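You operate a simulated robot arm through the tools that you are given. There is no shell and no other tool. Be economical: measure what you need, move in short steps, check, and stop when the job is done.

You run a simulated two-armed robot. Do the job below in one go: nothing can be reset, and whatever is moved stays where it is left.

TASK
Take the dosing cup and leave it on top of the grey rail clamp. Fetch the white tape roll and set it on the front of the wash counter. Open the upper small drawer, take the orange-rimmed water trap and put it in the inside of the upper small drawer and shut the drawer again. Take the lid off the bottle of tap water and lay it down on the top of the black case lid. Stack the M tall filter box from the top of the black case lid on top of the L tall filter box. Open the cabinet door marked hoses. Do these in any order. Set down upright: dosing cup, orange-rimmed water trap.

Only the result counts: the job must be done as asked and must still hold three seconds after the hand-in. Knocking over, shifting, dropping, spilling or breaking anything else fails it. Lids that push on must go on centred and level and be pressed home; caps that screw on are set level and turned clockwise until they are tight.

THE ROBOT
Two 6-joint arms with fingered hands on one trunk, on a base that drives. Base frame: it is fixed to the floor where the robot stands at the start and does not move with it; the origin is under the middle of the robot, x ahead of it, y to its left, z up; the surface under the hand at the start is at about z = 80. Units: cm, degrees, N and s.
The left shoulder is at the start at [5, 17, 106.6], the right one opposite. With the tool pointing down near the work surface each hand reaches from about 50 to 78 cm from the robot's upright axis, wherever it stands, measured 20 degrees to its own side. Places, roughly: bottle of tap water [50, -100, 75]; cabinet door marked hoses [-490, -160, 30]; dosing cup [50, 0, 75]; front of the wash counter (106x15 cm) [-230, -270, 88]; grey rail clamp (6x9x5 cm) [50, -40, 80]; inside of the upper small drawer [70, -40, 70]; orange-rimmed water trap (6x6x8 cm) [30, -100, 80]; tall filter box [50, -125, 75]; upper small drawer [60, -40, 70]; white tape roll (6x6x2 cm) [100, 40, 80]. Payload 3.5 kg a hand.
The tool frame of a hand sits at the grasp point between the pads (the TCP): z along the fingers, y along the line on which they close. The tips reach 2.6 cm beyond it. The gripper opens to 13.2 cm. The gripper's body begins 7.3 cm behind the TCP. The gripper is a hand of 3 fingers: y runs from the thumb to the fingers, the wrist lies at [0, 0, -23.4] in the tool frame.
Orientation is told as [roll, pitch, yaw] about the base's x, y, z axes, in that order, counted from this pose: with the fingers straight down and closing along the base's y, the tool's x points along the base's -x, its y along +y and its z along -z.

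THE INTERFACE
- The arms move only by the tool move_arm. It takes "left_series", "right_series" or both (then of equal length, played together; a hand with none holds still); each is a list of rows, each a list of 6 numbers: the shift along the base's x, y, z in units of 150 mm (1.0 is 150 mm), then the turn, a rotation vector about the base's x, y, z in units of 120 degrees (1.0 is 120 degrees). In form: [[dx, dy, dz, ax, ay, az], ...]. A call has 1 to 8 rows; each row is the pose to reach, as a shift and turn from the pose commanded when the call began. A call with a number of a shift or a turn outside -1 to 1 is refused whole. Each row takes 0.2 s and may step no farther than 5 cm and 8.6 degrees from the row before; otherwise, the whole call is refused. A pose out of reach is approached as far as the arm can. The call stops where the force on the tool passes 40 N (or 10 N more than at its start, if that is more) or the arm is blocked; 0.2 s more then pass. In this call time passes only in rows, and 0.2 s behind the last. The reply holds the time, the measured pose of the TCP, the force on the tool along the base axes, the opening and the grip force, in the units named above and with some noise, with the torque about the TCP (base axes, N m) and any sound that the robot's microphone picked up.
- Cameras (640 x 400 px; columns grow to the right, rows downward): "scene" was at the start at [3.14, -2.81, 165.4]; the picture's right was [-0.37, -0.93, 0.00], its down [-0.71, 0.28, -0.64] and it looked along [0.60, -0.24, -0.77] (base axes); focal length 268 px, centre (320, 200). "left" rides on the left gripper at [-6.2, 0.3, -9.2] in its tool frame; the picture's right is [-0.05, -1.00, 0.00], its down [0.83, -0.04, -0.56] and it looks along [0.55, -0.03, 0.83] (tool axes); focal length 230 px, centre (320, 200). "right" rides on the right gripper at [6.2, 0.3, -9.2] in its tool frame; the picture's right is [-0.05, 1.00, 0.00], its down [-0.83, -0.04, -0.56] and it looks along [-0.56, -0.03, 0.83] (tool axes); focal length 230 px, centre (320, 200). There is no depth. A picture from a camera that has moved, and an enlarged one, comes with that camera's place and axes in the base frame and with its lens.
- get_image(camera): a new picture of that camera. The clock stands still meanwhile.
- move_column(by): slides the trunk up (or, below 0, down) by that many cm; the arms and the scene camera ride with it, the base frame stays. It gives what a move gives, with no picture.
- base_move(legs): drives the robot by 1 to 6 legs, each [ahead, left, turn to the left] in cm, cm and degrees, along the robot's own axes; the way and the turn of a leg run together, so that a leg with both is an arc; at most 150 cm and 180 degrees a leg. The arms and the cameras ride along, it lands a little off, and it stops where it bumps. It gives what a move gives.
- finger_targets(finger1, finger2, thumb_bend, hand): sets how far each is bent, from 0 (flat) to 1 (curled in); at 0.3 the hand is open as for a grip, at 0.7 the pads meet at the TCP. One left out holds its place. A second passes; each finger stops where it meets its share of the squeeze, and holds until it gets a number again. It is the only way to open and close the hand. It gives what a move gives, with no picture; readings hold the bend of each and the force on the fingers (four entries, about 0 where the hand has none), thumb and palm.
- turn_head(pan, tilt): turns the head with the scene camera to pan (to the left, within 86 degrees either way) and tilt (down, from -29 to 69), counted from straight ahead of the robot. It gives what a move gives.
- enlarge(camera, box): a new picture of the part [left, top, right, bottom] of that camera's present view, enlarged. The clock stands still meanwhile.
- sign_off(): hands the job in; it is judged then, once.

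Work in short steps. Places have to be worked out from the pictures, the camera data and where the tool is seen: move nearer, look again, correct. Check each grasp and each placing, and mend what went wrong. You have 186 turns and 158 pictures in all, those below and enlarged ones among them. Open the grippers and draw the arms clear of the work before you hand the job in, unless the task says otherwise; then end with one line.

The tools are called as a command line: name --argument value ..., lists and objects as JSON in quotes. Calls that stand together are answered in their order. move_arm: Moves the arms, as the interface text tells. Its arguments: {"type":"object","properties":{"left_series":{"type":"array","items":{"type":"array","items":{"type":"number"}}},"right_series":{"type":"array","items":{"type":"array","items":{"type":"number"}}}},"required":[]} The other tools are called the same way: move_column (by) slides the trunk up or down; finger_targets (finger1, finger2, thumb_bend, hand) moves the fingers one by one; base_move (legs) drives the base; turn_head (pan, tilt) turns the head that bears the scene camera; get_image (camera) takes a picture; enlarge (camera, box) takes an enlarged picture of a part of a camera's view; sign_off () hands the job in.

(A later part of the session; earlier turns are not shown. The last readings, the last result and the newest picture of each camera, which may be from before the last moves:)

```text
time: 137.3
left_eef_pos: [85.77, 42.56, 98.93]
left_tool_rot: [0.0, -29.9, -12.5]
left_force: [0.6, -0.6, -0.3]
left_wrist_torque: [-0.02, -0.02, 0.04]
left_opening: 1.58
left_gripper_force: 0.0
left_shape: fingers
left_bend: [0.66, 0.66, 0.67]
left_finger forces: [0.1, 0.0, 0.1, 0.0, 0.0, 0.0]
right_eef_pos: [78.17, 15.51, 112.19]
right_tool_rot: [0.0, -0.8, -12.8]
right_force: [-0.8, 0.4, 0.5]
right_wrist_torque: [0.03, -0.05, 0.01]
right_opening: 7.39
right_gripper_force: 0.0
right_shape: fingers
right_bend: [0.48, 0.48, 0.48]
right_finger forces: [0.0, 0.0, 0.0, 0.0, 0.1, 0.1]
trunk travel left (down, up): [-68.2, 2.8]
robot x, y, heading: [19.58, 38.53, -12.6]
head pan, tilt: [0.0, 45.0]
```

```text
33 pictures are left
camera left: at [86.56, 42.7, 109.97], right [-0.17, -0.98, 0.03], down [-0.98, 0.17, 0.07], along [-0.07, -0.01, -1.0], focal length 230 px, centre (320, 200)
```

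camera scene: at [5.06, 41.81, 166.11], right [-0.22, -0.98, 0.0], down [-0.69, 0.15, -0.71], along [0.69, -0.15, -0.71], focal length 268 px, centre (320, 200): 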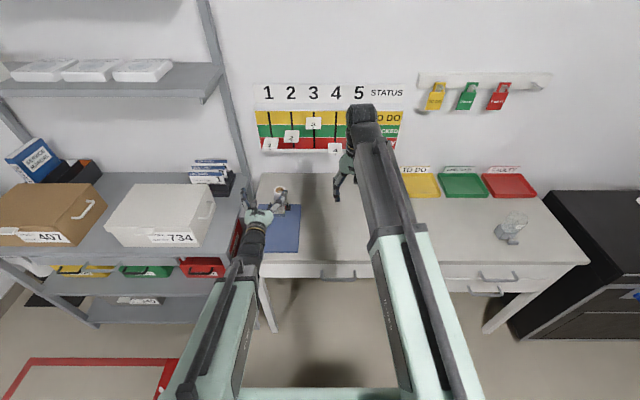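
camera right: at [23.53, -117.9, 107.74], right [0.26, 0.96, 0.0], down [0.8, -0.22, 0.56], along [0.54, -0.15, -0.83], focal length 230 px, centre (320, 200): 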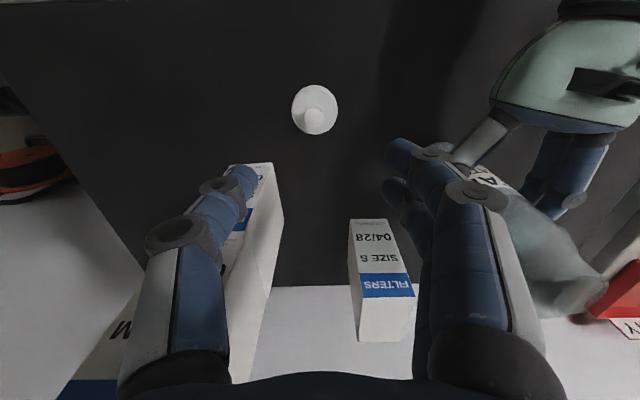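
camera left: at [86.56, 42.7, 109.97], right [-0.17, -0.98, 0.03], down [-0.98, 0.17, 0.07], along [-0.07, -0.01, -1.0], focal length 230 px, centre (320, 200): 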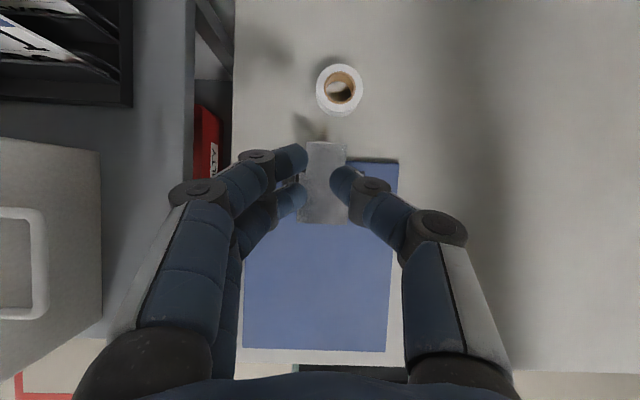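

The tape slipped out because I over-tightened with the tips on the table. It lies flat near [97.2, 37.9]. I'll reopen and go back over it.

finger_targets --hand "left" --finger1 0.4 --finger2 0.4 --thumb_bend 0.4

move_arm --left_series '[[0.1, -0.07, -0.15, 0, 0, 0], [0.25, -0.14, -0.35, 0, 0, 0], [0.4, -0.21, -0.5, 0, 0, 0], [0.55, -0.25, -0.65, 0, 0, 0], [0.65, -0.287, -0.8, 0, 0, 0]]'

get_image --camera "left"

```text
time: 138.3
left_eef_pos: [85.85, 42.65, 98.9]
left_tool_rot: [-0.1, -29.9, -12.5]
left_force: [0.2, -0.5, 0.1]
left_wrist_torque: [-0.01, -0.01, 0.01]
left_opening: 10.07
left_gripper_force: 0.0
left_shape: fingers
left_bend: [0.4, 0.4, 0.4]
left_finger forces: [0.0, 0.0, 0.0, 0.1, 0.0, 0.0]
right_eef_pos: [78.2, 15.44, 112.14]
right_tool_rot: [-0.1, -0.8, -12.6]
right_force: [0.2, -0.2, 0.9]
right_wrist_torque: [-0.01, 0.01, 0.0]
right_opening: 7.39
right_gripper_force: 0.1
right_shape: fingers
right_bend: [0.48, 0.48, 0.48]
right_finger forces: [0.0, 0.0, 0.1, 0.0, 0.1, 0.0]
trunk travel left (down, up): [-68.2, 2.8]
robot x, y, heading: [20.18, 38.25, -12.7]
head pan, tilt: [0.0, 45.0]
```

```text
time: 139.5
left_eef_pos: [96.07, 38.59, 86.84]
left_tool_rot: [-0.1, -30.0, -12.4]
left_force: [-0.3, -0.1, -0.2]
left_wrist_torque: [-0.05, -0.02, 0.03]
left_opening: 10.1
left_gripper_force: 0.0
left_shape: fingers
left_bend: [0.4, 0.4, 0.4]
left_finger forces: [0.0, 0.0, 0.0, 0.0, 0.0, 0.0]
right_eef_pos: [78.29, 15.6, 112.13]
right_tool_rot: [-0.1, -0.6, -12.6]
right_force: [0.5, -1.0, -0.4]
right_wrist_torque: [-0.03, -0.04, -0.01]
right_opening: 7.36
right_gripper_force: 0.1
right_shape: fingers
right_bend: [0.48, 0.48, 0.48]
right_finger forces: [0.0, 0.1, 0.0, 0.0, 0.1, 0.0]
trunk travel left (down, up): [-68.2, 2.8]
robot x, y, heading: [19.92, 38.17, -12.4]
head pan, tilt: [0.0, 45.0]
```

```text
32 pictures are left
camera left: at [96.8, 38.65, 97.93], right [-0.17, -0.98, 0.03], down [-0.98, 0.17, 0.07], along [-0.07, -0.02, -1.0], focal length 230 px, centre (320, 200)
```

left: 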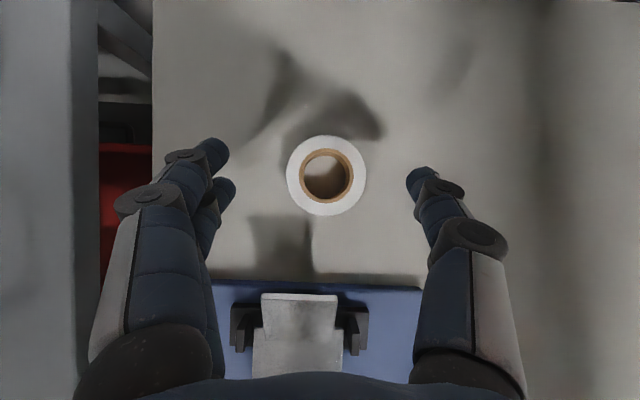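

Centred. I'll lower to z≈85 and close more lightly.

move_arm --left_series '[[-0.005, -0.02, -0.06, 0, 0, 0], [-0.005, -0.02, -0.122, 0, 0, 0]]'

finger_targets --hand "left" --finger1 0.63 --finger2 0.63 --thumb_bend 0.63

move_arm --left_series '[[0, 0, 0.05, 0, 0, 0], [0, 0, 0.1, 0, 0, 0], [0, 0, 0.15, 0, 0, 0]]'

get_image --camera "left"

```text
time: 140.1
left_eef_pos: [95.7, 38.21, 85.0]
left_tool_rot: [-0.1, -30.0, -12.5]
left_force: [-1.2, -0.5, 0.5]
left_wrist_torque: [-0.02, -0.01, 0.01]
left_opening: 10.09
left_gripper_force: 0.2
left_shape: fingers
left_bend: [0.4, 0.4, 0.4]
left_finger forces: [0.0, 0.0, 0.1, 0.0, 0.0, 0.1]
right_eef_pos: [78.3, 15.48, 112.18]
right_tool_rot: [-0.1, -0.7, -12.8]
right_force: [1.0, 0.3, 0.0]
right_wrist_torque: [0.01, -0.01, 0.0]
right_opening: 7.38
right_gripper_force: 0.1
right_shape: fingers
right_bend: [0.48, 0.48, 0.48]
right_finger forces: [0.1, 0.0, 0.0, 0.0, 0.0, 0.0]
trunk travel left (down, up): [-68.2, 2.8]
robot x, y, heading: [20.08, 38.54, -12.3]
head pan, tilt: [0.0, 45.0]
```

```text
time: 141.1
left_eef_pos: [95.77, 38.22, 85.03]
left_tool_rot: [-0.1, -29.8, -12.5]
left_force: [0.1, -0.8, -0.6]
left_wrist_torque: [0.0, 0.0, 0.02]
left_opening: 2.61
left_gripper_force: 0.1
left_shape: fingers
left_bend: [0.63, 0.63, 0.63]
left_finger forces: [0.0, 0.0, 0.1, 0.0, 0.0, 0.1]
right_eef_pos: [78.11, 15.42, 112.25]
right_tool_rot: [-0.1, -0.7, -12.8]
right_force: [-0.2, 0.3, -1.0]
right_wrist_torque: [0.03, -0.01, 0.0]
right_opening: 7.39
right_gripper_force: 0.0
right_shape: fingers
right_bend: [0.48, 0.48, 0.48]
right_finger forces: [0.0, 0.1, 0.0, 0.0, 0.1, 0.1]
trunk travel left (down, up): [-68.2, 2.8]
robot x, y, heading: [19.8, 38.41, -12.5]
head pan, tilt: [0.0, 45.0]
```

```text
time: 141.9
left_eef_pos: [95.71, 38.28, 87.18]
left_tool_rot: [0.0, -30.1, -12.6]
left_force: [0.3, 0.5, 0.3]
left_wrist_torque: [-0.01, 0.02, 0.02]
left_opening: 2.6
left_gripper_force: 0.2
left_shape: fingers
left_bend: [0.63, 0.63, 0.63]
left_finger forces: [0.1, 0.0, 0.0, 0.0, 0.0, 0.0]
right_eef_pos: [78.26, 15.45, 112.17]
right_tool_rot: [-0.1, -0.7, -12.7]
right_force: [-0.6, -0.1, 0.4]
right_wrist_torque: [-0.03, -0.01, 0.01]
right_opening: 7.39
right_gripper_force: 0.2
right_shape: fingers
right_bend: [0.48, 0.48, 0.48]
right_finger forces: [0.1, 0.0, 0.0, 0.0, 0.0, 0.0]
trunk travel left (down, up): [-68.2, 2.8]
robot x, y, heading: [20.19, 38.39, -12.6]
head pan, tilt: [0.0, 45.0]
```

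```text
31 pictures are left
camera left: at [96.51, 38.31, 98.26], right [-0.17, -0.98, 0.03], down [-0.98, 0.17, 0.07], along [-0.07, -0.02, -1.0], focal length 230 px, centre (320, 200)
```

left: 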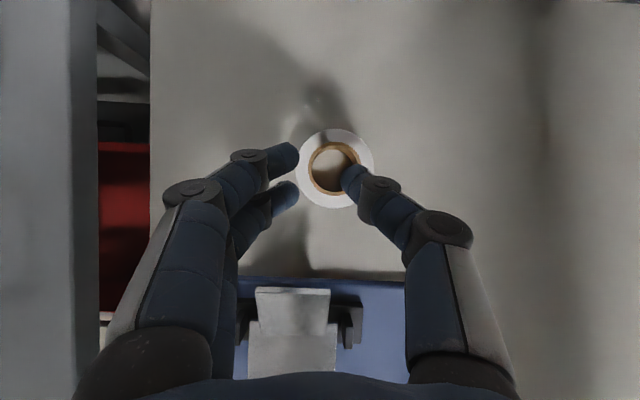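

The tips passed over the top of the tape this time, so I need to go lower. I'll rise, open, recentre and descend until the open tips just touch the table.

move_arm --left_series '[[0, 0, 0.1, 0, 0, 0]]'

finger_targets --hand "left" --finger1 0.42 --finger2 0.42 --thumb_bend 0.42

move_arm --left_series '[[0, -0.085, 0, 0, 0, 0], [0, -0.085, -0.15, 0, 0, 0], [0, -0.085, -0.27, 0, 0, 0], [0, -0.085, -0.32, 0, 0, 0]]'

get_image --camera "left"

```text
time: 142.3
left_eef_pos: [95.76, 38.24, 88.71]
left_tool_rot: [0.0, -30.0, -12.5]
left_force: [-0.4, -1.0, -0.1]
left_wrist_torque: [0.0, 0.01, -0.01]
left_opening: 2.62
left_gripper_force: 0.0
left_shape: fingers
left_bend: [0.63, 0.63, 0.63]
left_finger forces: [0.1, 0.1, 0.1, 0.0, 0.0, 0.0]
right_eef_pos: [78.22, 15.57, 112.19]
right_tool_rot: [-0.1, -0.7, -12.7]
right_force: [0.2, 0.0, 0.2]
right_wrist_torque: [-0.04, -0.01, 0.01]
right_opening: 7.4
right_gripper_force: 0.0
right_shape: fingers
right_bend: [0.48, 0.48, 0.48]
right_finger forces: [0.0, 0.1, 0.0, 0.0, 0.0, 0.0]
trunk travel left (down, up): [-68.2, 2.8]
robot x, y, heading: [20.09, 38.49, -12.6]
head pan, tilt: [0.0, 45.0]
```

```text
time: 143.3
left_eef_pos: [95.77, 38.33, 88.61]
left_tool_rot: [-0.1, -29.9, -12.5]
left_force: [-0.3, -0.4, 0.0]
left_wrist_torque: [0.0, 0.01, 0.0]
left_opening: 9.42
left_gripper_force: 0.0
left_shape: fingers
left_bend: [0.42, 0.42, 0.42]
left_finger forces: [0.0, 0.0, 0.0, 0.0, 0.0, 0.1]
right_eef_pos: [78.24, 15.65, 112.19]
right_tool_rot: [-0.2, -0.7, -12.6]
right_force: [0.1, 0.4, 0.2]
right_wrist_torque: [0.03, 0.0, 0.01]
right_opening: 7.38
right_gripper_force: 0.1
right_shape: fingers
right_bend: [0.48, 0.48, 0.48]
right_finger forces: [0.0, 0.0, 0.1, 0.0, 0.1, 0.1]
trunk travel left (down, up): [-68.2, 2.8]
robot x, y, heading: [19.66, 38.37, -12.5]
head pan, tilt: [0.0, 45.0]
```

```text
time: 144.3
left_eef_pos: [95.77, 36.86, 83.73]
left_tool_rot: [-0.1, -29.9, -12.5]
left_force: [-0.3, -0.3, -0.9]
left_wrist_torque: [0.02, 0.01, -0.01]
left_opening: 9.43
left_gripper_force: 0.0
left_shape: fingers
left_bend: [0.42, 0.42, 0.42]
left_finger forces: [0.0, 0.0, 0.1, 0.0, 0.1, 0.1]
right_eef_pos: [78.29, 15.46, 112.35]
right_tool_rot: [-0.1, -0.6, -12.7]
right_force: [-0.5, 0.7, -0.6]
right_wrist_torque: [0.01, -0.01, 0.01]
right_opening: 7.37
right_gripper_force: 0.1
right_shape: fingers
right_bend: [0.48, 0.48, 0.48]
right_finger forces: [0.0, 0.0, 0.0, 0.1, 0.0, 0.0]
trunk travel left (down, up): [-68.2, 2.8]
robot x, y, heading: [20.27, 38.33, -12.4]
head pan, tilt: [0.0, 45.0]
```

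```text
30 pictures are left
camera left: at [96.57, 36.97, 94.82], right [-0.17, -0.98, 0.03], down [-0.98, 0.17, 0.07], along [-0.07, -0.01, -1.0], focal length 230 px, centre (320, 200)
```

left: 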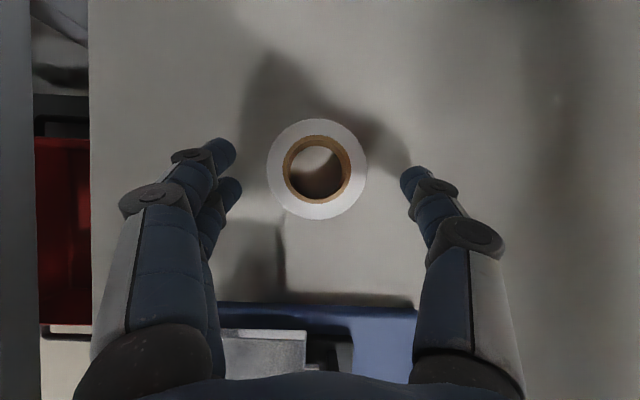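

No table contact yet at z 83.7. I'll step lower until the tips touch.

move_arm --left_series '[[0, 0, -0.02, 0, 0, 0], [0, 0, -0.04, 0, 0, 0], [0, 0, -0.06, 0, 0, 0]]'

finger_targets --hand "left" --finger1 0.6 --finger2 0.6 --thumb_bend 0.6

get_image --camera "left"

```text
time: 145.1
left_eef_pos: [95.73, 36.83, 83.33]
left_tool_rot: [0.1, -30.4, -12.7]
left_force: [0.7, -5.5, 28.1]
left_wrist_torque: [1.49, -0.41, -0.06]
left_opening: 9.39
left_gripper_force: 13.9
left_shape: fingers
left_bend: [0.42, 0.44, 0.42]
left_finger forces: [0.0, 28.1, 0.0, 0.1, 0.1, 0.1]
right_eef_pos: [78.1, 15.4, 112.33]
right_tool_rot: [-0.1, -0.9, -12.7]
right_force: [-0.5, 0.1, -0.2]
right_wrist_torque: [0.0, -0.02, 0.02]
right_opening: 7.37
right_gripper_force: 0.1
right_shape: fingers
right_bend: [0.48, 0.48, 0.48]
right_finger forces: [0.0, 0.0, 0.0, 0.0, 0.0, 0.0]
trunk travel left (down, up): [-68.2, 2.8]
robot x, y, heading: [19.59, 38.37, -12.5]
head pan, tilt: [0.0, 45.0]
```

```text
time: 146.1
left_eef_pos: [95.73, 36.83, 83.31]
left_tool_rot: [0.0, -30.3, -12.5]
left_force: [8.5, 3.0, 32.6]
left_wrist_torque: [1.82, -0.69, -0.38]
left_opening: 5.31
left_gripper_force: 20.2
left_shape: fingers
left_bend: [0.54, 0.54, 0.58]
left_finger forces: [5.8, 30.0, 0.0, 0.1, 5.1, 0.1]
right_eef_pos: [77.98, 15.52, 112.31]
right_tool_rot: [-0.1, -0.8, -12.7]
right_force: [-0.4, 0.2, -0.4]
right_wrist_torque: [-0.01, 0.01, 0.0]
right_opening: 7.39
right_gripper_force: 0.0
right_shape: fingers
right_bend: [0.48, 0.48, 0.48]
right_finger forces: [0.1, 0.0, 0.0, 0.1, 0.1, 0.0]
trunk travel left (down, up): [-68.2, 2.8]
robot x, y, heading: [20.34, 38.58, -12.7]
head pan, tilt: [0.0, 45.0]
```

```text
29 pictures are left
camera left: at [96.44, 36.96, 94.44], right [-0.17, -0.98, 0.03], down [-0.98, 0.17, 0.06], along [-0.06, -0.02, -1.0], focal length 230 px, centre (320, 200)
```

left: 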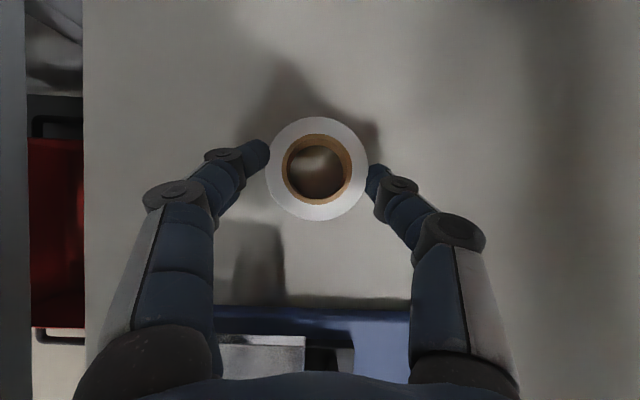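

Finger 1 and the thumb hold the tape; finger 2 presses on the table. I'll rise 4 mm and tighten moderately.

move_arm --left_series '[[0, 0, 0.03, 0, 0, 0]]'

finger_targets --hand "left" --finger1 0.63 --finger2 0.63 --thumb_bend 0.63

move_arm --left_series '[[0, 0, 0.06, 0, 0, 0], [-0.03, 0.006, 0.15, 0, 0, 0], [-0.06, 0.013, 0.25, 0, 0, 0]]'

get_image --camera "left"

```text
time: 146.5
left_eef_pos: [95.7, 36.89, 83.47]
left_tool_rot: [-0.1, -30.0, -12.4]
left_force: [3.9, 2.9, 19.7]
left_wrist_torque: [1.18, -0.28, -0.06]
left_opening: 5.27
left_gripper_force: 14.5
left_shape: fingers
left_bend: [0.54, 0.54, 0.58]
left_finger forces: [5.3, 19.5, 0.0, 0.0, 5.3, 0.1]
right_eef_pos: [78.14, 15.49, 112.27]
right_tool_rot: [0.0, -0.7, -12.6]
right_force: [-0.2, -0.4, -0.1]
right_wrist_torque: [-0.04, 0.02, -0.01]
right_opening: 7.38
right_gripper_force: 0.1
right_shape: fingers
right_bend: [0.48, 0.48, 0.48]
right_finger forces: [0.0, 0.1, 0.0, 0.1, 0.1, 0.0]
trunk travel left (down, up): [-68.2, 2.8]
robot x, y, heading: [20.04, 38.68, -12.5]
head pan, tilt: [0.0, 45.0]
```

```text
time: 147.5
left_eef_pos: [95.61, 36.93, 83.42]
left_tool_rot: [-0.2, -30.0, -12.5]
left_force: [-0.7, 4.8, 13.1]
left_wrist_torque: [0.88, -0.18, 0.06]
left_opening: 5.27
left_gripper_force: 14.8
left_shape: fingers
left_bend: [0.53, 0.56, 0.59]
left_finger forces: [7.7, 13.6, 0.0, 0.0, 7.7, 0.1]
right_eef_pos: [78.11, 15.59, 112.27]
right_tool_rot: [-0.2, -0.7, -12.7]
right_force: [-0.4, 0.4, 0.3]
right_wrist_torque: [-0.08, -0.01, 0.01]
right_opening: 7.38
right_gripper_force: 0.1
right_shape: fingers
right_bend: [0.48, 0.48, 0.48]
right_finger forces: [0.0, 0.1, 0.0, 0.0, 0.1, 0.0]
trunk travel left (down, up): [-68.2, 2.8]
robot x, y, heading: [19.77, 38.54, -12.7]
head pan, tilt: [0.0, 45.0]
```

```text
time: 148.3
left_eef_pos: [94.91, 37.08, 87.25]
left_tool_rot: [-0.2, -29.9, -12.5]
left_force: [-0.3, 0.2, 0.0]
left_wrist_torque: [-0.01, 0.04, 0.0]
left_opening: 5.26
left_gripper_force: 8.3
left_shape: fingers
left_bend: [0.53, 0.62, 0.59]
left_finger forces: [7.5, 0.5, 0.0, 0.1, 8.1, 0.0]
right_eef_pos: [78.39, 15.46, 112.16]
right_tool_rot: [-0.1, -0.7, -12.6]
right_force: [1.3, 0.1, 0.3]
right_wrist_torque: [-0.02, -0.01, 0.0]
right_opening: 7.34
right_gripper_force: 0.0
right_shape: fingers
right_bend: [0.48, 0.48, 0.48]
right_finger forces: [0.0, 0.1, 0.0, 0.1, 0.1, 0.1]
trunk travel left (down, up): [-68.2, 2.8]
robot x, y, heading: [20.1, 38.27, -12.5]
head pan, tilt: [0.0, 45.0]
```

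```text
28 pictures are left
camera left: at [95.56, 37.26, 98.3], right [-0.17, -0.98, 0.03], down [-0.98, 0.17, 0.07], along [-0.07, -0.02, -1.0], focal length 230 px, centre (320, 200)
```

left: 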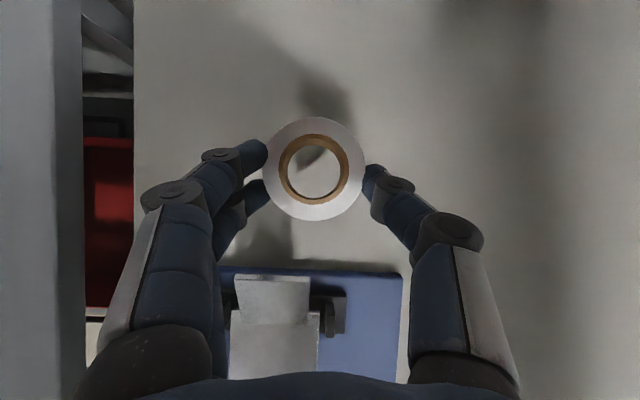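

Tape is lifted. I'll bring it back and up, reverse away from the table, and turn toward the wash counter to look.

move_arm --left_series '[[-0.15, 0.033, 0.2, 0, 0, 0], [-0.35, 0.077, 0.4, 0, 0, 0], [-0.55, 0.12, 0.6, 0, 0, 0], [-0.75, 0.165, 0.8, 0, 0, 0]]'

base_move --legs '[[-48, 0, 0], [0, 0, -100]]'

turn_head --pan 0 --tilt 20

get_image --camera "scene"

```text
time: 149.3
left_eef_pos: [83.6, 39.88, 99.22]
left_tool_rot: [-0.1, -29.9, -12.6]
left_force: [-0.2, 0.1, 0.0]
left_wrist_torque: [0.05, 0.0, 0.0]
left_opening: 5.23
left_gripper_force: 8.1
left_shape: fingers
left_bend: [0.53, 0.62, 0.59]
left_finger forces: [7.5, 0.5, 0.0, 0.0, 8.2, 0.1]
right_eef_pos: [78.16, 15.54, 112.36]
right_tool_rot: [-0.2, -0.6, -12.8]
right_force: [0.0, -0.3, -0.1]
right_wrist_torque: [0.0, -0.02, -0.02]
right_opening: 7.38
right_gripper_force: 0.1
right_shape: fingers
right_bend: [0.48, 0.48, 0.48]
right_finger forces: [0.0, 0.0, 0.0, 0.0, 0.0, 0.0]
trunk travel left (down, up): [-68.2, 2.8]
robot x, y, heading: [19.65, 38.3, -12.5]
head pan, tilt: [0.0, 45.0]
```

```text
time: 156.3
left_eef_pos: [-36.85, -13.86, 99.17]
left_tool_rot: [0.0, -29.9, -112.2]
left_force: [-0.3, -0.1, 0.2]
left_wrist_torque: [0.01, 0.0, 0.01]
left_opening: 5.23
left_gripper_force: 7.5
left_shape: fingers
left_bend: [0.53, 0.62, 0.59]
left_finger forces: [7.4, 0.5, 0.1, 0.1, 8.0, 0.0]
right_eef_pos: [-59.92, -4.37, 112.25]
right_tool_rot: [-0.1, -0.7, -112.3]
right_force: [0.5, 0.1, -0.3]
right_wrist_torque: [0.02, -0.02, -0.02]
right_opening: 7.39
right_gripper_force: 0.1
right_shape: fingers
right_bend: [0.48, 0.48, 0.48]
right_finger forces: [0.0, 0.0, 0.0, 0.0, 0.0, 0.0]
trunk travel left (down, up): [-68.2, 2.8]
robot x, y, heading: [-27.4, 48.91, -112.6]
head pan, tilt: [0.0, 45.0]
```

```text
time: 157.2
left_eef_pos: [-36.91, -13.91, 99.13]
left_tool_rot: [-0.1, -29.9, -112.2]
left_force: [0.3, -1.4, -0.5]
left_wrist_torque: [-0.01, 0.02, 0.01]
left_opening: 5.23
left_gripper_force: 7.7
left_shape: fingers
left_bend: [0.53, 0.62, 0.59]
left_finger forces: [7.4, 0.5, 0.0, 0.0, 7.9, 0.0]
right_eef_pos: [-59.77, -4.36, 112.27]
right_tool_rot: [-0.1, -0.6, -112.4]
right_force: [0.2, 0.7, -0.7]
right_wrist_torque: [0.0, 0.0, 0.01]
right_opening: 7.41
right_gripper_force: 0.1
right_shape: fingers
right_bend: [0.48, 0.48, 0.48]
right_finger forces: [0.0, 0.0, 0.0, 0.0, 0.0, 0.1]
trunk travel left (down, up): [-68.2, 2.8]
robot x, y, heading: [-27.66, 48.92, -112.4]
head pan, tilt: [0.0, 20.0]
```

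```text
27 pictures are left
camera scene: at [-29.51, 44.24, 169.96], right [-0.92, 0.38, 0.0], down [0.13, 0.32, -0.94], along [-0.36, -0.87, -0.34], focal length 268 px, centre (320, 200)
```

scene: 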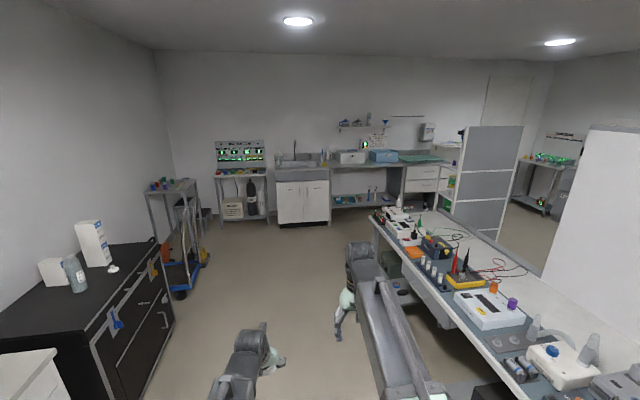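

The wash counter is on the far wall; the bench on the right must be passed. I'll square up to the far wall, drive along the clear aisle and look again.

base_move --legs '[[0, 0, 10], [140, 0, 0], [115, 0, 0]]'

turn_head --pan -45 --tilt 25

get_image --camera "scene"

```text
time: 170.2
left_eef_pos: [-80.1, -260.48, 99.17]
left_tool_rot: [-0.1, -29.9, -102.5]
left_force: [-0.4, 0.4, 0.2]
left_wrist_torque: [-0.01, -0.02, -0.02]
left_opening: 5.22
left_gripper_force: 7.9
left_shape: fingers
left_bend: [0.53, 0.62, 0.59]
left_finger forces: [7.4, 0.5, 0.0, 0.2, 7.9, 0.0]
right_eef_pos: [-104.23, -254.96, 112.15]
right_tool_rot: [0.0, -0.6, -102.8]
right_force: [-0.2, 0.3, 0.6]
right_wrist_torque: [-0.01, 0.02, -0.01]
right_opening: 7.4
right_gripper_force: 0.0
right_shape: fingers
right_bend: [0.48, 0.48, 0.48]
right_finger forces: [0.0, 0.0, 0.0, 0.1, 0.0, 0.1]
trunk travel left (down, up): [-68.2, 2.8]
robot x, y, heading: [-81.23, -197.35, -102.7]
head pan, tilt: [0.0, 20.0]
```

```text
time: 171.3
left_eef_pos: [-79.98, -260.42, 99.18]
left_tool_rot: [-0.1, -29.8, -102.5]
left_force: [0.1, -0.4, -0.3]
left_wrist_torque: [-0.02, -0.04, 0.0]
left_opening: 5.23
left_gripper_force: 7.6
left_shape: fingers
left_bend: [0.53, 0.62, 0.59]
left_finger forces: [7.4, 0.5, 0.1, 0.1, 7.9, 0.0]
right_eef_pos: [-104.34, -254.91, 112.19]
right_tool_rot: [-0.1, -0.8, -102.6]
right_force: [0.4, 0.6, -0.3]
right_wrist_torque: [-0.02, -0.02, 0.01]
right_opening: 7.4
right_gripper_force: 0.0
right_shape: fingers
right_bend: [0.48, 0.48, 0.48]
right_finger forces: [0.1, 0.0, 0.0, 0.1, 0.0, 0.0]
trunk travel left (down, up): [-68.2, 2.8]
robot x, y, heading: [-80.83, -196.74, -102.4]
head pan, tilt: [-45.0, 25.0]
```

```text
26 pictures are left
camera scene: at [-88.28, -197.76, 169.16], right [-0.54, 0.84, 0.0], down [0.36, 0.23, -0.91], along [-0.77, -0.49, -0.42], focal length 268 px, centre (320, 200)
```

scene: 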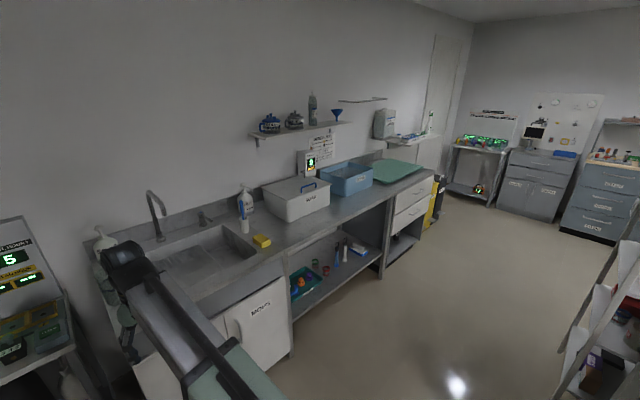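

The counter front looks free in the middle strip. I'll advance 20, slide right 144, then approach and check.

base_move --legs '[[20, 0, 0], [0, -144, 0]]'

turn_head --pan 0 --tilt 45

get_image --camera "scene"

```text
time: 179.6
left_eef_pos: [-221.3, -251.12, 99.17]
left_tool_rot: [0.0, -29.9, -100.4]
left_force: [-0.4, -0.5, 0.4]
left_wrist_torque: [0.0, -0.01, -0.02]
left_opening: 5.22
left_gripper_force: 8.5
left_shape: fingers
left_bend: [0.53, 0.62, 0.59]
left_finger forces: [7.4, 0.5, 0.0, 0.0, 7.9, 0.1]
right_eef_pos: [-245.7, -246.59, 112.14]
right_tool_rot: [-0.2, -0.8, -100.6]
right_force: [0.2, -1.0, 0.8]
right_wrist_torque: [-0.02, -0.02, 0.03]
right_opening: 7.37
right_gripper_force: 0.0
right_shape: fingers
right_bend: [0.48, 0.48, 0.48]
right_finger forces: [0.0, 0.0, 0.1, 0.0, 0.0, 0.1]
trunk travel left (down, up): [-68.2, 2.8]
robot x, y, heading: [-224.86, -187.52, -100.6]
head pan, tilt: [-45.0, 25.0]
```

```text
time: 180.7
left_eef_pos: [-221.34, -251.16, 99.1]
left_tool_rot: [0.0, -29.9, -100.3]
left_force: [0.2, -0.6, -0.8]
left_wrist_torque: [0.01, -0.03, 0.0]
left_opening: 5.23
left_gripper_force: 7.4
left_shape: fingers
left_bend: [0.53, 0.62, 0.59]
left_finger forces: [7.3, 0.4, 0.0, 0.1, 7.9, 0.1]
right_eef_pos: [-245.75, -246.49, 112.22]
right_tool_rot: [-0.1, -0.7, -100.6]
right_force: [0.3, -0.2, -0.2]
right_wrist_torque: [-0.02, -0.01, -0.01]
right_opening: 7.38
right_gripper_force: 0.0
right_shape: fingers
right_bend: [0.48, 0.48, 0.48]
right_finger forces: [0.0, 0.0, 0.0, 0.1, 0.0, 0.0]
trunk travel left (down, up): [-68.2, 2.8]
robot x, y, heading: [-225.18, -188.05, -100.7]
head pan, tilt: [0.0, 45.0]
```

```text
25 pictures are left
camera scene: at [-225.73, -191.64, 166.1], right [-0.98, 0.18, 0.0], down [0.13, 0.69, -0.71], along [-0.13, -0.7, -0.71], focal length 268 px, centre (320, 200)
```

scene: 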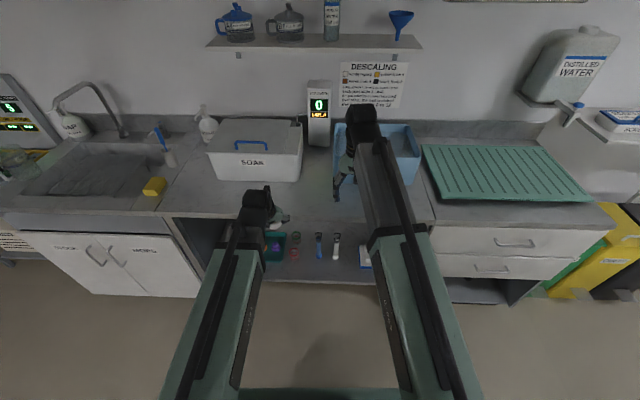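

Heading is 2° off, so I'll correct it and approach the strip in front of the SOAK box.

base_move --legs '[[0, 0, -1.9], [16.5, -2.8, 0]]'

get_image --camera "left"

enlarge --camera "scene" --box '[170, 130, 430, 300]'

```text
time: 182.5
left_eef_pos: [-229.57, -266.94, 99.02]
left_tool_rot: [-0.1, -29.9, -102.4]
left_force: [-0.1, -0.6, -1.1]
left_wrist_torque: [0.05, 0.0, -0.05]
left_opening: 5.21
left_gripper_force: 7.7
left_shape: fingers
left_bend: [0.53, 0.62, 0.59]
left_finger forces: [7.3, 0.5, 0.1, 0.1, 8.0, 0.0]
right_eef_pos: [-253.97, -261.63, 112.1]
right_tool_rot: [-0.2, -0.6, -102.6]
right_force: [-1.0, 0.2, 0.1]
right_wrist_torque: [0.03, -0.04, 0.02]
right_opening: 7.37
right_gripper_force: 0.0
right_shape: fingers
right_bend: [0.48, 0.48, 0.48]
right_finger forces: [0.0, 0.0, 0.0, 0.0, 0.0, 0.0]
trunk travel left (down, up): [-68.2, 2.8]
robot x, y, heading: [-231.43, -203.1, -102.4]
head pan, tilt: [0.0, 45.0]
```

```text
24 pictures are left
camera left: at [-229.55, -267.81, 110.14], right [-0.99, 0.17, 0.03], down [0.17, 0.98, 0.07], along [-0.01, 0.07, -1.0], focal length 230 px, centre (320, 200)
```

left: 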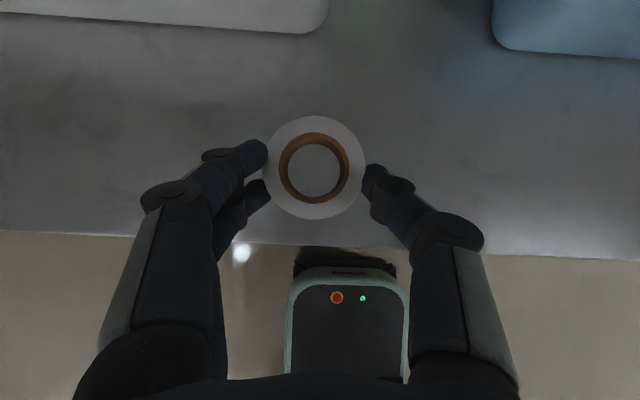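

```text
2.35 times, centred on (300, 215) of scene
camera zoom: at [-232.24, -207.37, 166.09], right [-0.98, 0.22, 0.0], down [0.15, 0.69, -0.71], along [-0.15, -0.69, -0.71], focal length 632 px, centre (367, 165)
```

zoom: 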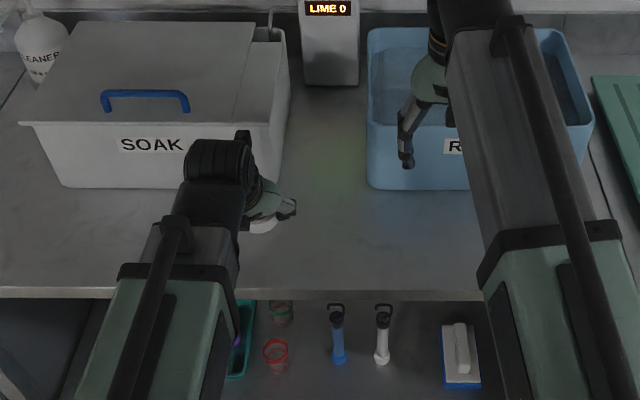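

The tape is about 6 cm in from the counter's edge. I'll lower 6.5 cm, then feel for contact.

move_arm --left_series '[[-0.01, -0.05, -0.15, 0, 0, 0], [-0.01, -0.05, -0.3, 0, 0, 0], [-0.01, -0.05, -0.42, 0, 0, 0]]'

move_arm --left_series '[[0, 0, -0.02, 0, 0, 0], [0, 0, -0.04, 0, 0, 0], [0, 0, -0.06, 0, 0, 0], [0, 0, -0.08, 0, 0, 0]]'

get_image --camera "left"

```text
time: 183.3
left_eef_pos: [-229.84, -267.63, 92.79]
left_tool_rot: [-0.1, -29.8, -102.3]
left_force: [0.9, 0.3, -0.2]
left_wrist_torque: [-0.02, 0.0, 0.0]
left_opening: 5.2
left_gripper_force: 8.0
left_shape: fingers
left_bend: [0.53, 0.62, 0.59]
left_finger forces: [7.3, 0.5, 0.1, 0.0, 7.9, 0.1]
right_eef_pos: [-253.91, -261.48, 112.24]
right_tool_rot: [-0.1, -0.6, -102.5]
right_force: [-0.2, -0.1, 0.2]
right_wrist_torque: [0.01, 0.0, 0.0]
right_opening: 7.4
right_gripper_force: 0.0
right_shape: fingers
right_bend: [0.48, 0.48, 0.48]
right_finger forces: [0.0, 0.0, 0.1, 0.0, 0.0, 0.0]
trunk travel left (down, up): [-68.2, 2.8]
robot x, y, heading: [-231.36, -203.35, -102.5]
head pan, tilt: [0.0, 45.0]
```

```text
time: 184.3
left_eef_pos: [-229.77, -267.63, 91.74]
left_tool_rot: [-0.1, -29.9, -102.3]
left_force: [0.2, 0.0, -0.7]
left_wrist_torque: [-0.06, -0.01, -0.01]
left_opening: 5.21
left_gripper_force: 7.6
left_shape: fingers
left_bend: [0.53, 0.62, 0.59]
left_finger forces: [7.4, 0.4, 0.1, 0.1, 7.8, 0.1]
right_eef_pos: [-253.95, -261.51, 112.19]
right_tool_rot: [-0.1, -0.7, -102.6]
right_force: [-0.1, 0.6, -0.2]
right_wrist_torque: [0.0, -0.02, 0.03]
right_opening: 7.39
right_gripper_force: 0.1
right_shape: fingers
right_bend: [0.48, 0.48, 0.48]
right_finger forces: [0.0, 0.0, 0.1, 0.0, 0.0, 0.1]
trunk travel left (down, up): [-68.2, 2.8]
robot x, y, heading: [-231.13, -203.21, -102.4]
head pan, tilt: [0.0, 45.0]
```

```text
22 pictures are left
camera left: at [-229.63, -268.45, 102.79], right [-0.99, 0.17, 0.03], down [0.17, 0.98, 0.07], along [-0.02, 0.07, -1.0], focal length 230 px, centre (320, 200)
```

left: 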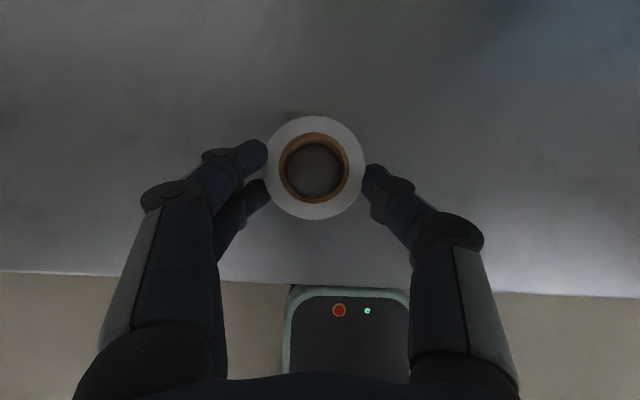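

Still free; I'll continue with fine steps.

move_arm --left_series '[[0, 0, -0.015, 0, 0, 0], [0, 0, -0.03, 0, 0, 0], [0, 0, -0.045, 0, 0, 0]]'

```text
time: 185.1
left_eef_pos: [-229.92, -267.62, 91.31]
left_tool_rot: [0.0, -30.4, -102.4]
left_force: [1.4, -0.5, 28.8]
left_wrist_torque: [-0.27, -1.14, 0.0]
left_opening: 5.23
left_gripper_force: 22.4
left_shape: fingers
left_bend: [0.53, 0.68, 0.59]
left_finger forces: [7.6, 29.2, 0.0, 0.0, 7.6, 0.0]
right_eef_pos: [-253.84, -261.27, 112.37]
right_tool_rot: [-0.1, -0.7, -102.3]
right_force: [-0.1, 0.1, 0.5]
right_wrist_torque: [0.01, 0.03, 0.01]
right_opening: 7.41
right_gripper_force: 0.0
right_shape: fingers
right_bend: [0.48, 0.48, 0.48]
right_finger forces: [0.0, 0.0, 0.0, 0.1, 0.1, 0.1]
trunk travel left (down, up): [-68.2, 2.8]
robot x, y, heading: [-231.13, -202.78, -102.4]
head pan, tilt: [0.0, 45.0]
```

Finger 2 touches the counter with the tape just above it. I'll open the hand and let the tape settle.

finger_targets --hand "left" --finger2 0.5

finger_targets --hand "left" --finger1 0.42 --finger2 0.42 --thumb_bend 0.42

move_arm --left_series '[[0, 0, 0.1, 0, 0, 0], [0, 0.02, 0.3, 0, 0, 0], [0.01, 0.05, 0.6, 0, 0, 0]]'

get_image --camera "left"

```text
time: 185.6
left_eef_pos: [-229.86, -267.7, 91.56]
left_tool_rot: [0.0, -30.7, -102.6]
left_force: [0.2, 2.6, 23.7]
left_wrist_torque: [-0.16, -0.88, 0.09]
left_opening: 5.21
left_gripper_force: 20.1
left_shape: fingers
left_bend: [0.53, 0.58, 0.59]
left_finger forces: [7.6, 24.7, 0.1, 0.0, 7.6, 0.1]
right_eef_pos: [-253.96, -261.26, 112.29]
right_tool_rot: [-0.1, -0.7, -102.5]
right_force: [-0.9, 1.0, 0.3]
right_wrist_torque: [0.06, 0.0, 0.01]
right_opening: 7.38
right_gripper_force: 0.1
right_shape: fingers
right_bend: [0.48, 0.48, 0.48]
right_finger forces: [0.0, 0.0, 0.0, 0.1, 0.0, 0.0]
trunk travel left (down, up): [-68.2, 2.8]
robot x, y, heading: [-231.3, -203.36, -102.4]
head pan, tilt: [0.0, 45.0]
stopped (left hand): the force on the tool passed its limit at 41 N (the readings are from after the stop); the commanded pose is now the measured one
```

```text
time: 186.6
left_eef_pos: [-229.83, -267.75, 91.44]
left_tool_rot: [0.1, -30.6, -102.3]
left_force: [-4.8, -4.9, 30.1]
left_wrist_torque: [-0.54, -1.05, -0.25]
left_opening: 9.42
left_gripper_force: 14.3
left_shape: fingers
left_bend: [0.42, 0.65, 0.42]
left_finger forces: [0.1, 30.2, 0.1, 0.0, 0.0, 0.0]
right_eef_pos: [-254.02, -261.31, 112.39]
right_tool_rot: [-0.1, -0.7, -102.5]
right_force: [0.8, -0.9, 0.2]
right_wrist_torque: [-0.04, 0.02, 0.0]
right_opening: 7.42
right_gripper_force: 0.1
right_shape: fingers
right_bend: [0.48, 0.48, 0.48]
right_finger forces: [0.0, 0.0, 0.1, 0.0, 0.1, 0.0]
trunk travel left (down, up): [-68.2, 2.8]
robot x, y, heading: [-231.19, -203.18, -102.8]
head pan, tilt: [0.0, 45.0]
```

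```text
time: 187.4
left_eef_pos: [-229.65, -266.75, 100.27]
left_tool_rot: [0.1, -30.2, -102.3]
left_force: [0.5, -0.3, 0.2]
left_wrist_torque: [0.04, 0.02, -0.01]
left_opening: 9.43
left_gripper_force: 0.0
left_shape: fingers
left_bend: [0.42, 0.42, 0.42]
left_finger forces: [0.1, 0.1, 0.1, 0.0, 0.0, 0.1]
right_eef_pos: [-253.95, -261.45, 112.19]
right_tool_rot: [-0.1, -0.7, -102.5]
right_force: [0.0, -0.7, -0.7]
right_wrist_torque: [-0.01, 0.02, -0.01]
right_opening: 7.4
right_gripper_force: 0.2
right_shape: fingers
right_bend: [0.48, 0.48, 0.48]
right_finger forces: [0.0, 0.0, 0.0, 0.0, 0.1, 0.0]
trunk travel left (down, up): [-68.2, 2.8]
robot x, y, heading: [-231.1, -203.16, -102.3]
head pan, tilt: [0.0, 45.0]
```

```text
21 pictures are left
camera left: at [-229.5, -267.72, 111.33], right [-0.99, 0.17, 0.03], down [0.17, 0.98, 0.06], along [-0.02, 0.07, -1.0], focal length 230 px, centre (320, 200)
```

left: 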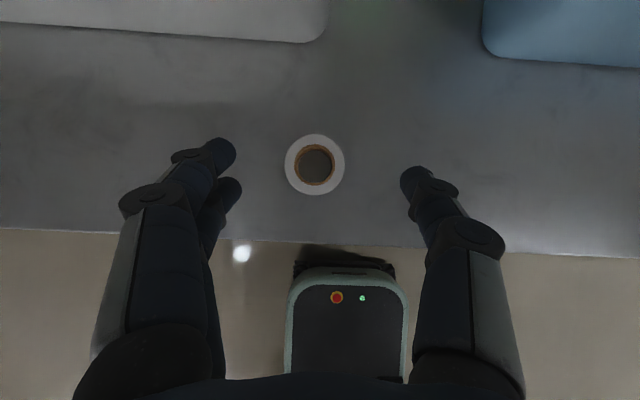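

Tape lies flat on the counter front. I'll back off 15 cm, turn right to face the end wall and look at the cabinets.

base_move --legs '[[-15, 0, 0], [0, 0, -90]]'

turn_head --pan 0 --tilt 25

get_image --camera "scene"

```text
time: 192.6
left_eef_pos: [-291.81, -191.22, 100.18]
left_tool_rot: [-0.1, -30.3, 168.7]
left_force: [0.3, -0.4, 0.7]
left_wrist_torque: [-0.01, 0.01, -0.02]
left_opening: 9.44
left_gripper_force: 0.0
left_shape: fingers
left_bend: [0.42, 0.42, 0.42]
left_finger forces: [0.0, 0.0, 0.1, 0.0, 0.1, 0.0]
right_eef_pos: [-286.73, -166.81, 112.24]
right_tool_rot: [0.0, -0.8, 168.6]
right_force: [-0.3, -0.4, 0.1]
right_wrist_torque: [0.02, -0.02, -0.01]
right_opening: 7.4
right_gripper_force: 0.1
right_shape: fingers
right_bend: [0.48, 0.48, 0.48]
right_finger forces: [0.1, 0.0, 0.0, 0.0, 0.1, 0.0]
trunk travel left (down, up): [-68.2, 2.8]
robot x, y, heading: [-228.3, -188.32, 168.8]
head pan, tilt: [0.0, 45.0]
```

```text
time: 193.4
left_eef_pos: [-291.65, -191.15, 100.19]
left_tool_rot: [0.0, -30.3, 168.7]
left_force: [-1.1, -0.1, -0.1]
left_wrist_torque: [-0.03, 0.03, 0.0]
left_opening: 9.43
left_gripper_force: 0.1
left_shape: fingers
left_bend: [0.42, 0.42, 0.42]
left_finger forces: [0.0, 0.0, 0.0, 0.1, 0.0, 0.0]
right_eef_pos: [-286.55, -166.84, 112.25]
right_tool_rot: [0.0, -0.8, 168.6]
right_force: [-1.4, 0.0, -0.8]
right_wrist_torque: [0.0, -0.01, -0.02]
right_opening: 7.4
right_gripper_force: 0.1
right_shape: fingers
right_bend: [0.48, 0.48, 0.48]
right_finger forces: [0.0, 0.0, 0.0, 0.0, 0.0, 0.0]
trunk travel left (down, up): [-68.2, 2.8]
robot x, y, heading: [-228.05, -188.34, 168.8]
head pan, tilt: [0.0, 25.0]
```

```text
20 pictures are left
camera scene: at [-233.17, -187.38, 169.15], right [0.2, 0.98, 0.0], down [0.41, -0.08, -0.91], along [-0.89, 0.18, -0.42], focal length 268 px, centre (320, 200)
```

scene: 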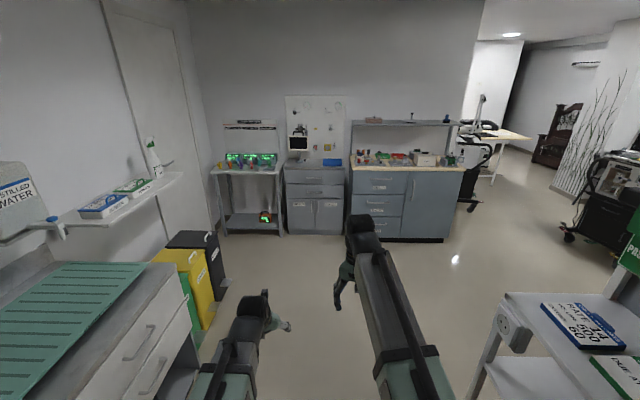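

The door marked hoses should be on the middle grey cabinet. I'll enlarge it.

enlarge --camera "scene" --box '[270, 140, 370, 245]'

```text
3.81 times, centred on (320, 192) of scene
camera zoom: at [-233.17, -187.38, 169.15], right [0.2, 0.98, 0.0], down [0.41, -0.08, -0.91], along [-0.89, 0.18, -0.42], focal length 1022 px, centre (320, 229)
```

zoom: 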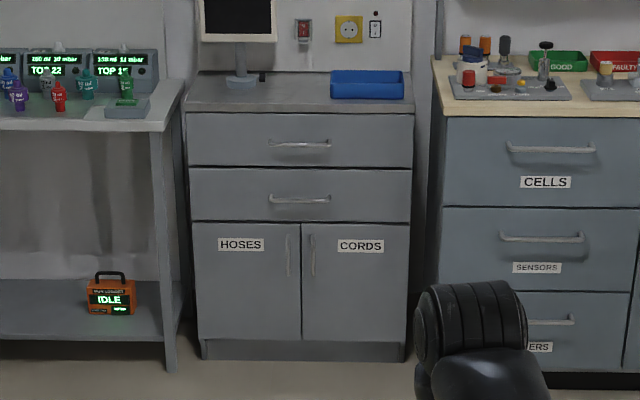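

HOSES is the left door, hinged on its left, with a vertical handle near z≈36. I'll drive closer, lower the trunk, and turn the left hand horizontal.

base_move --legs '[[0, 0, -1.3], [95, 2, 0], [75, 0, 0]]'

move_column --by -60

move_arm --left_series '[[0, 0, 0, 0.0135, 0.061, 0], [0, 0, 0, 0.027, 0.122, 0], [0, 0, 0, 0.0406, 0.1831, 0], [0, 0, 0, 0.0541, 0.2441, 0], [0, 0, 0, 0.0676, 0.3051, 0], [0, 0, 0, 0.0811, 0.3661, 0], [0, 0, 0, 0.0947, 0.4272, 0], [0, 0, 0, 0.1082, 0.4882, 0]]'

get_image --camera "left"

```text
time: 202.3
left_eef_pos: [-455.01, -150.86, 100.26]
left_tool_rot: [0.1, -30.3, 165.7]
left_force: [0.6, -0.3, 0.2]
left_wrist_torque: [0.03, 0.0, 0.01]
left_opening: 9.42
left_gripper_force: 0.0
left_shape: fingers
left_bend: [0.42, 0.42, 0.42]
left_finger forces: [0.1, 0.0, 0.0, 0.0, 0.0, 0.1]
right_eef_pos: [-448.93, -126.92, 112.15]
right_tool_rot: [-0.1, -0.6, 165.7]
right_force: [-0.8, -1.0, 0.3]
right_wrist_torque: [-0.04, 0.0, 0.0]
right_opening: 7.37
right_gripper_force: 0.0
right_shape: fingers
right_bend: [0.48, 0.48, 0.48]
right_finger forces: [0.0, 0.0, 0.0, 0.0, 0.0, 0.1]
trunk travel left (down, up): [-68.2, 2.8]
robot x, y, heading: [-391.62, -151.84, 165.9]
head pan, tilt: [0.0, 25.0]
```

```text
refused: -60 is not a number from -40 to 40
```

```text
time: 204.1
left_eef_pos: [-461.71, -149.14, 103.09]
left_tool_rot: [5.1, -75.2, 161.1]
left_force: [0.1, 0.1, 0.3]
left_wrist_torque: [-0.01, 0.01, 0.01]
left_opening: 9.41
left_gripper_force: 0.1
left_shape: fingers
left_bend: [0.42, 0.42, 0.42]
left_finger forces: [0.0, 0.0, 0.1, 0.0, 0.1, 0.0]
left hand out of reach, approached as far as the arm can: row 2, 3, 4, 5, 6, 7, 8
right_eef_pos: [-448.8, -126.93, 112.2]
right_tool_rot: [-0.1, -0.7, 165.7]
right_force: [0.5, -0.3, 0.3]
right_wrist_torque: [0.01, 0.0, 0.02]
right_opening: 7.4
right_gripper_force: 0.0
right_shape: fingers
right_bend: [0.48, 0.48, 0.48]
right_finger forces: [0.0, 0.0, 0.0, 0.1, 0.0, 0.0]
trunk travel left (down, up): [-68.2, 2.8]
robot x, y, heading: [-391.72, -150.94, 165.9]
head pan, tilt: [0.0, 25.0]
```

```text
18 pictures are left
camera left: at [-454.48, -151.14, 111.52], right [0.23, 0.97, 0.03], down [0.73, -0.15, -0.66], along [-0.64, 0.17, -0.75], focal length 230 px, centre (320, 200)
```

left: 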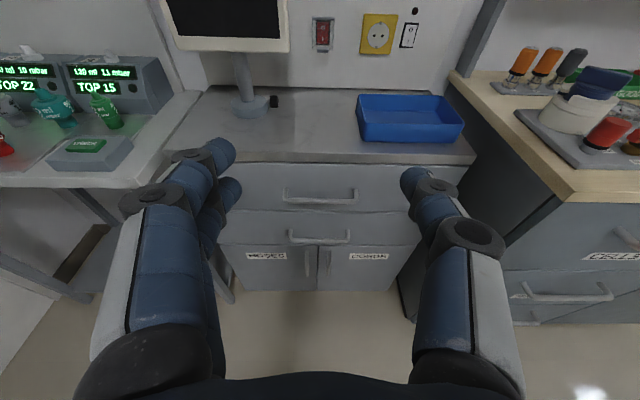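

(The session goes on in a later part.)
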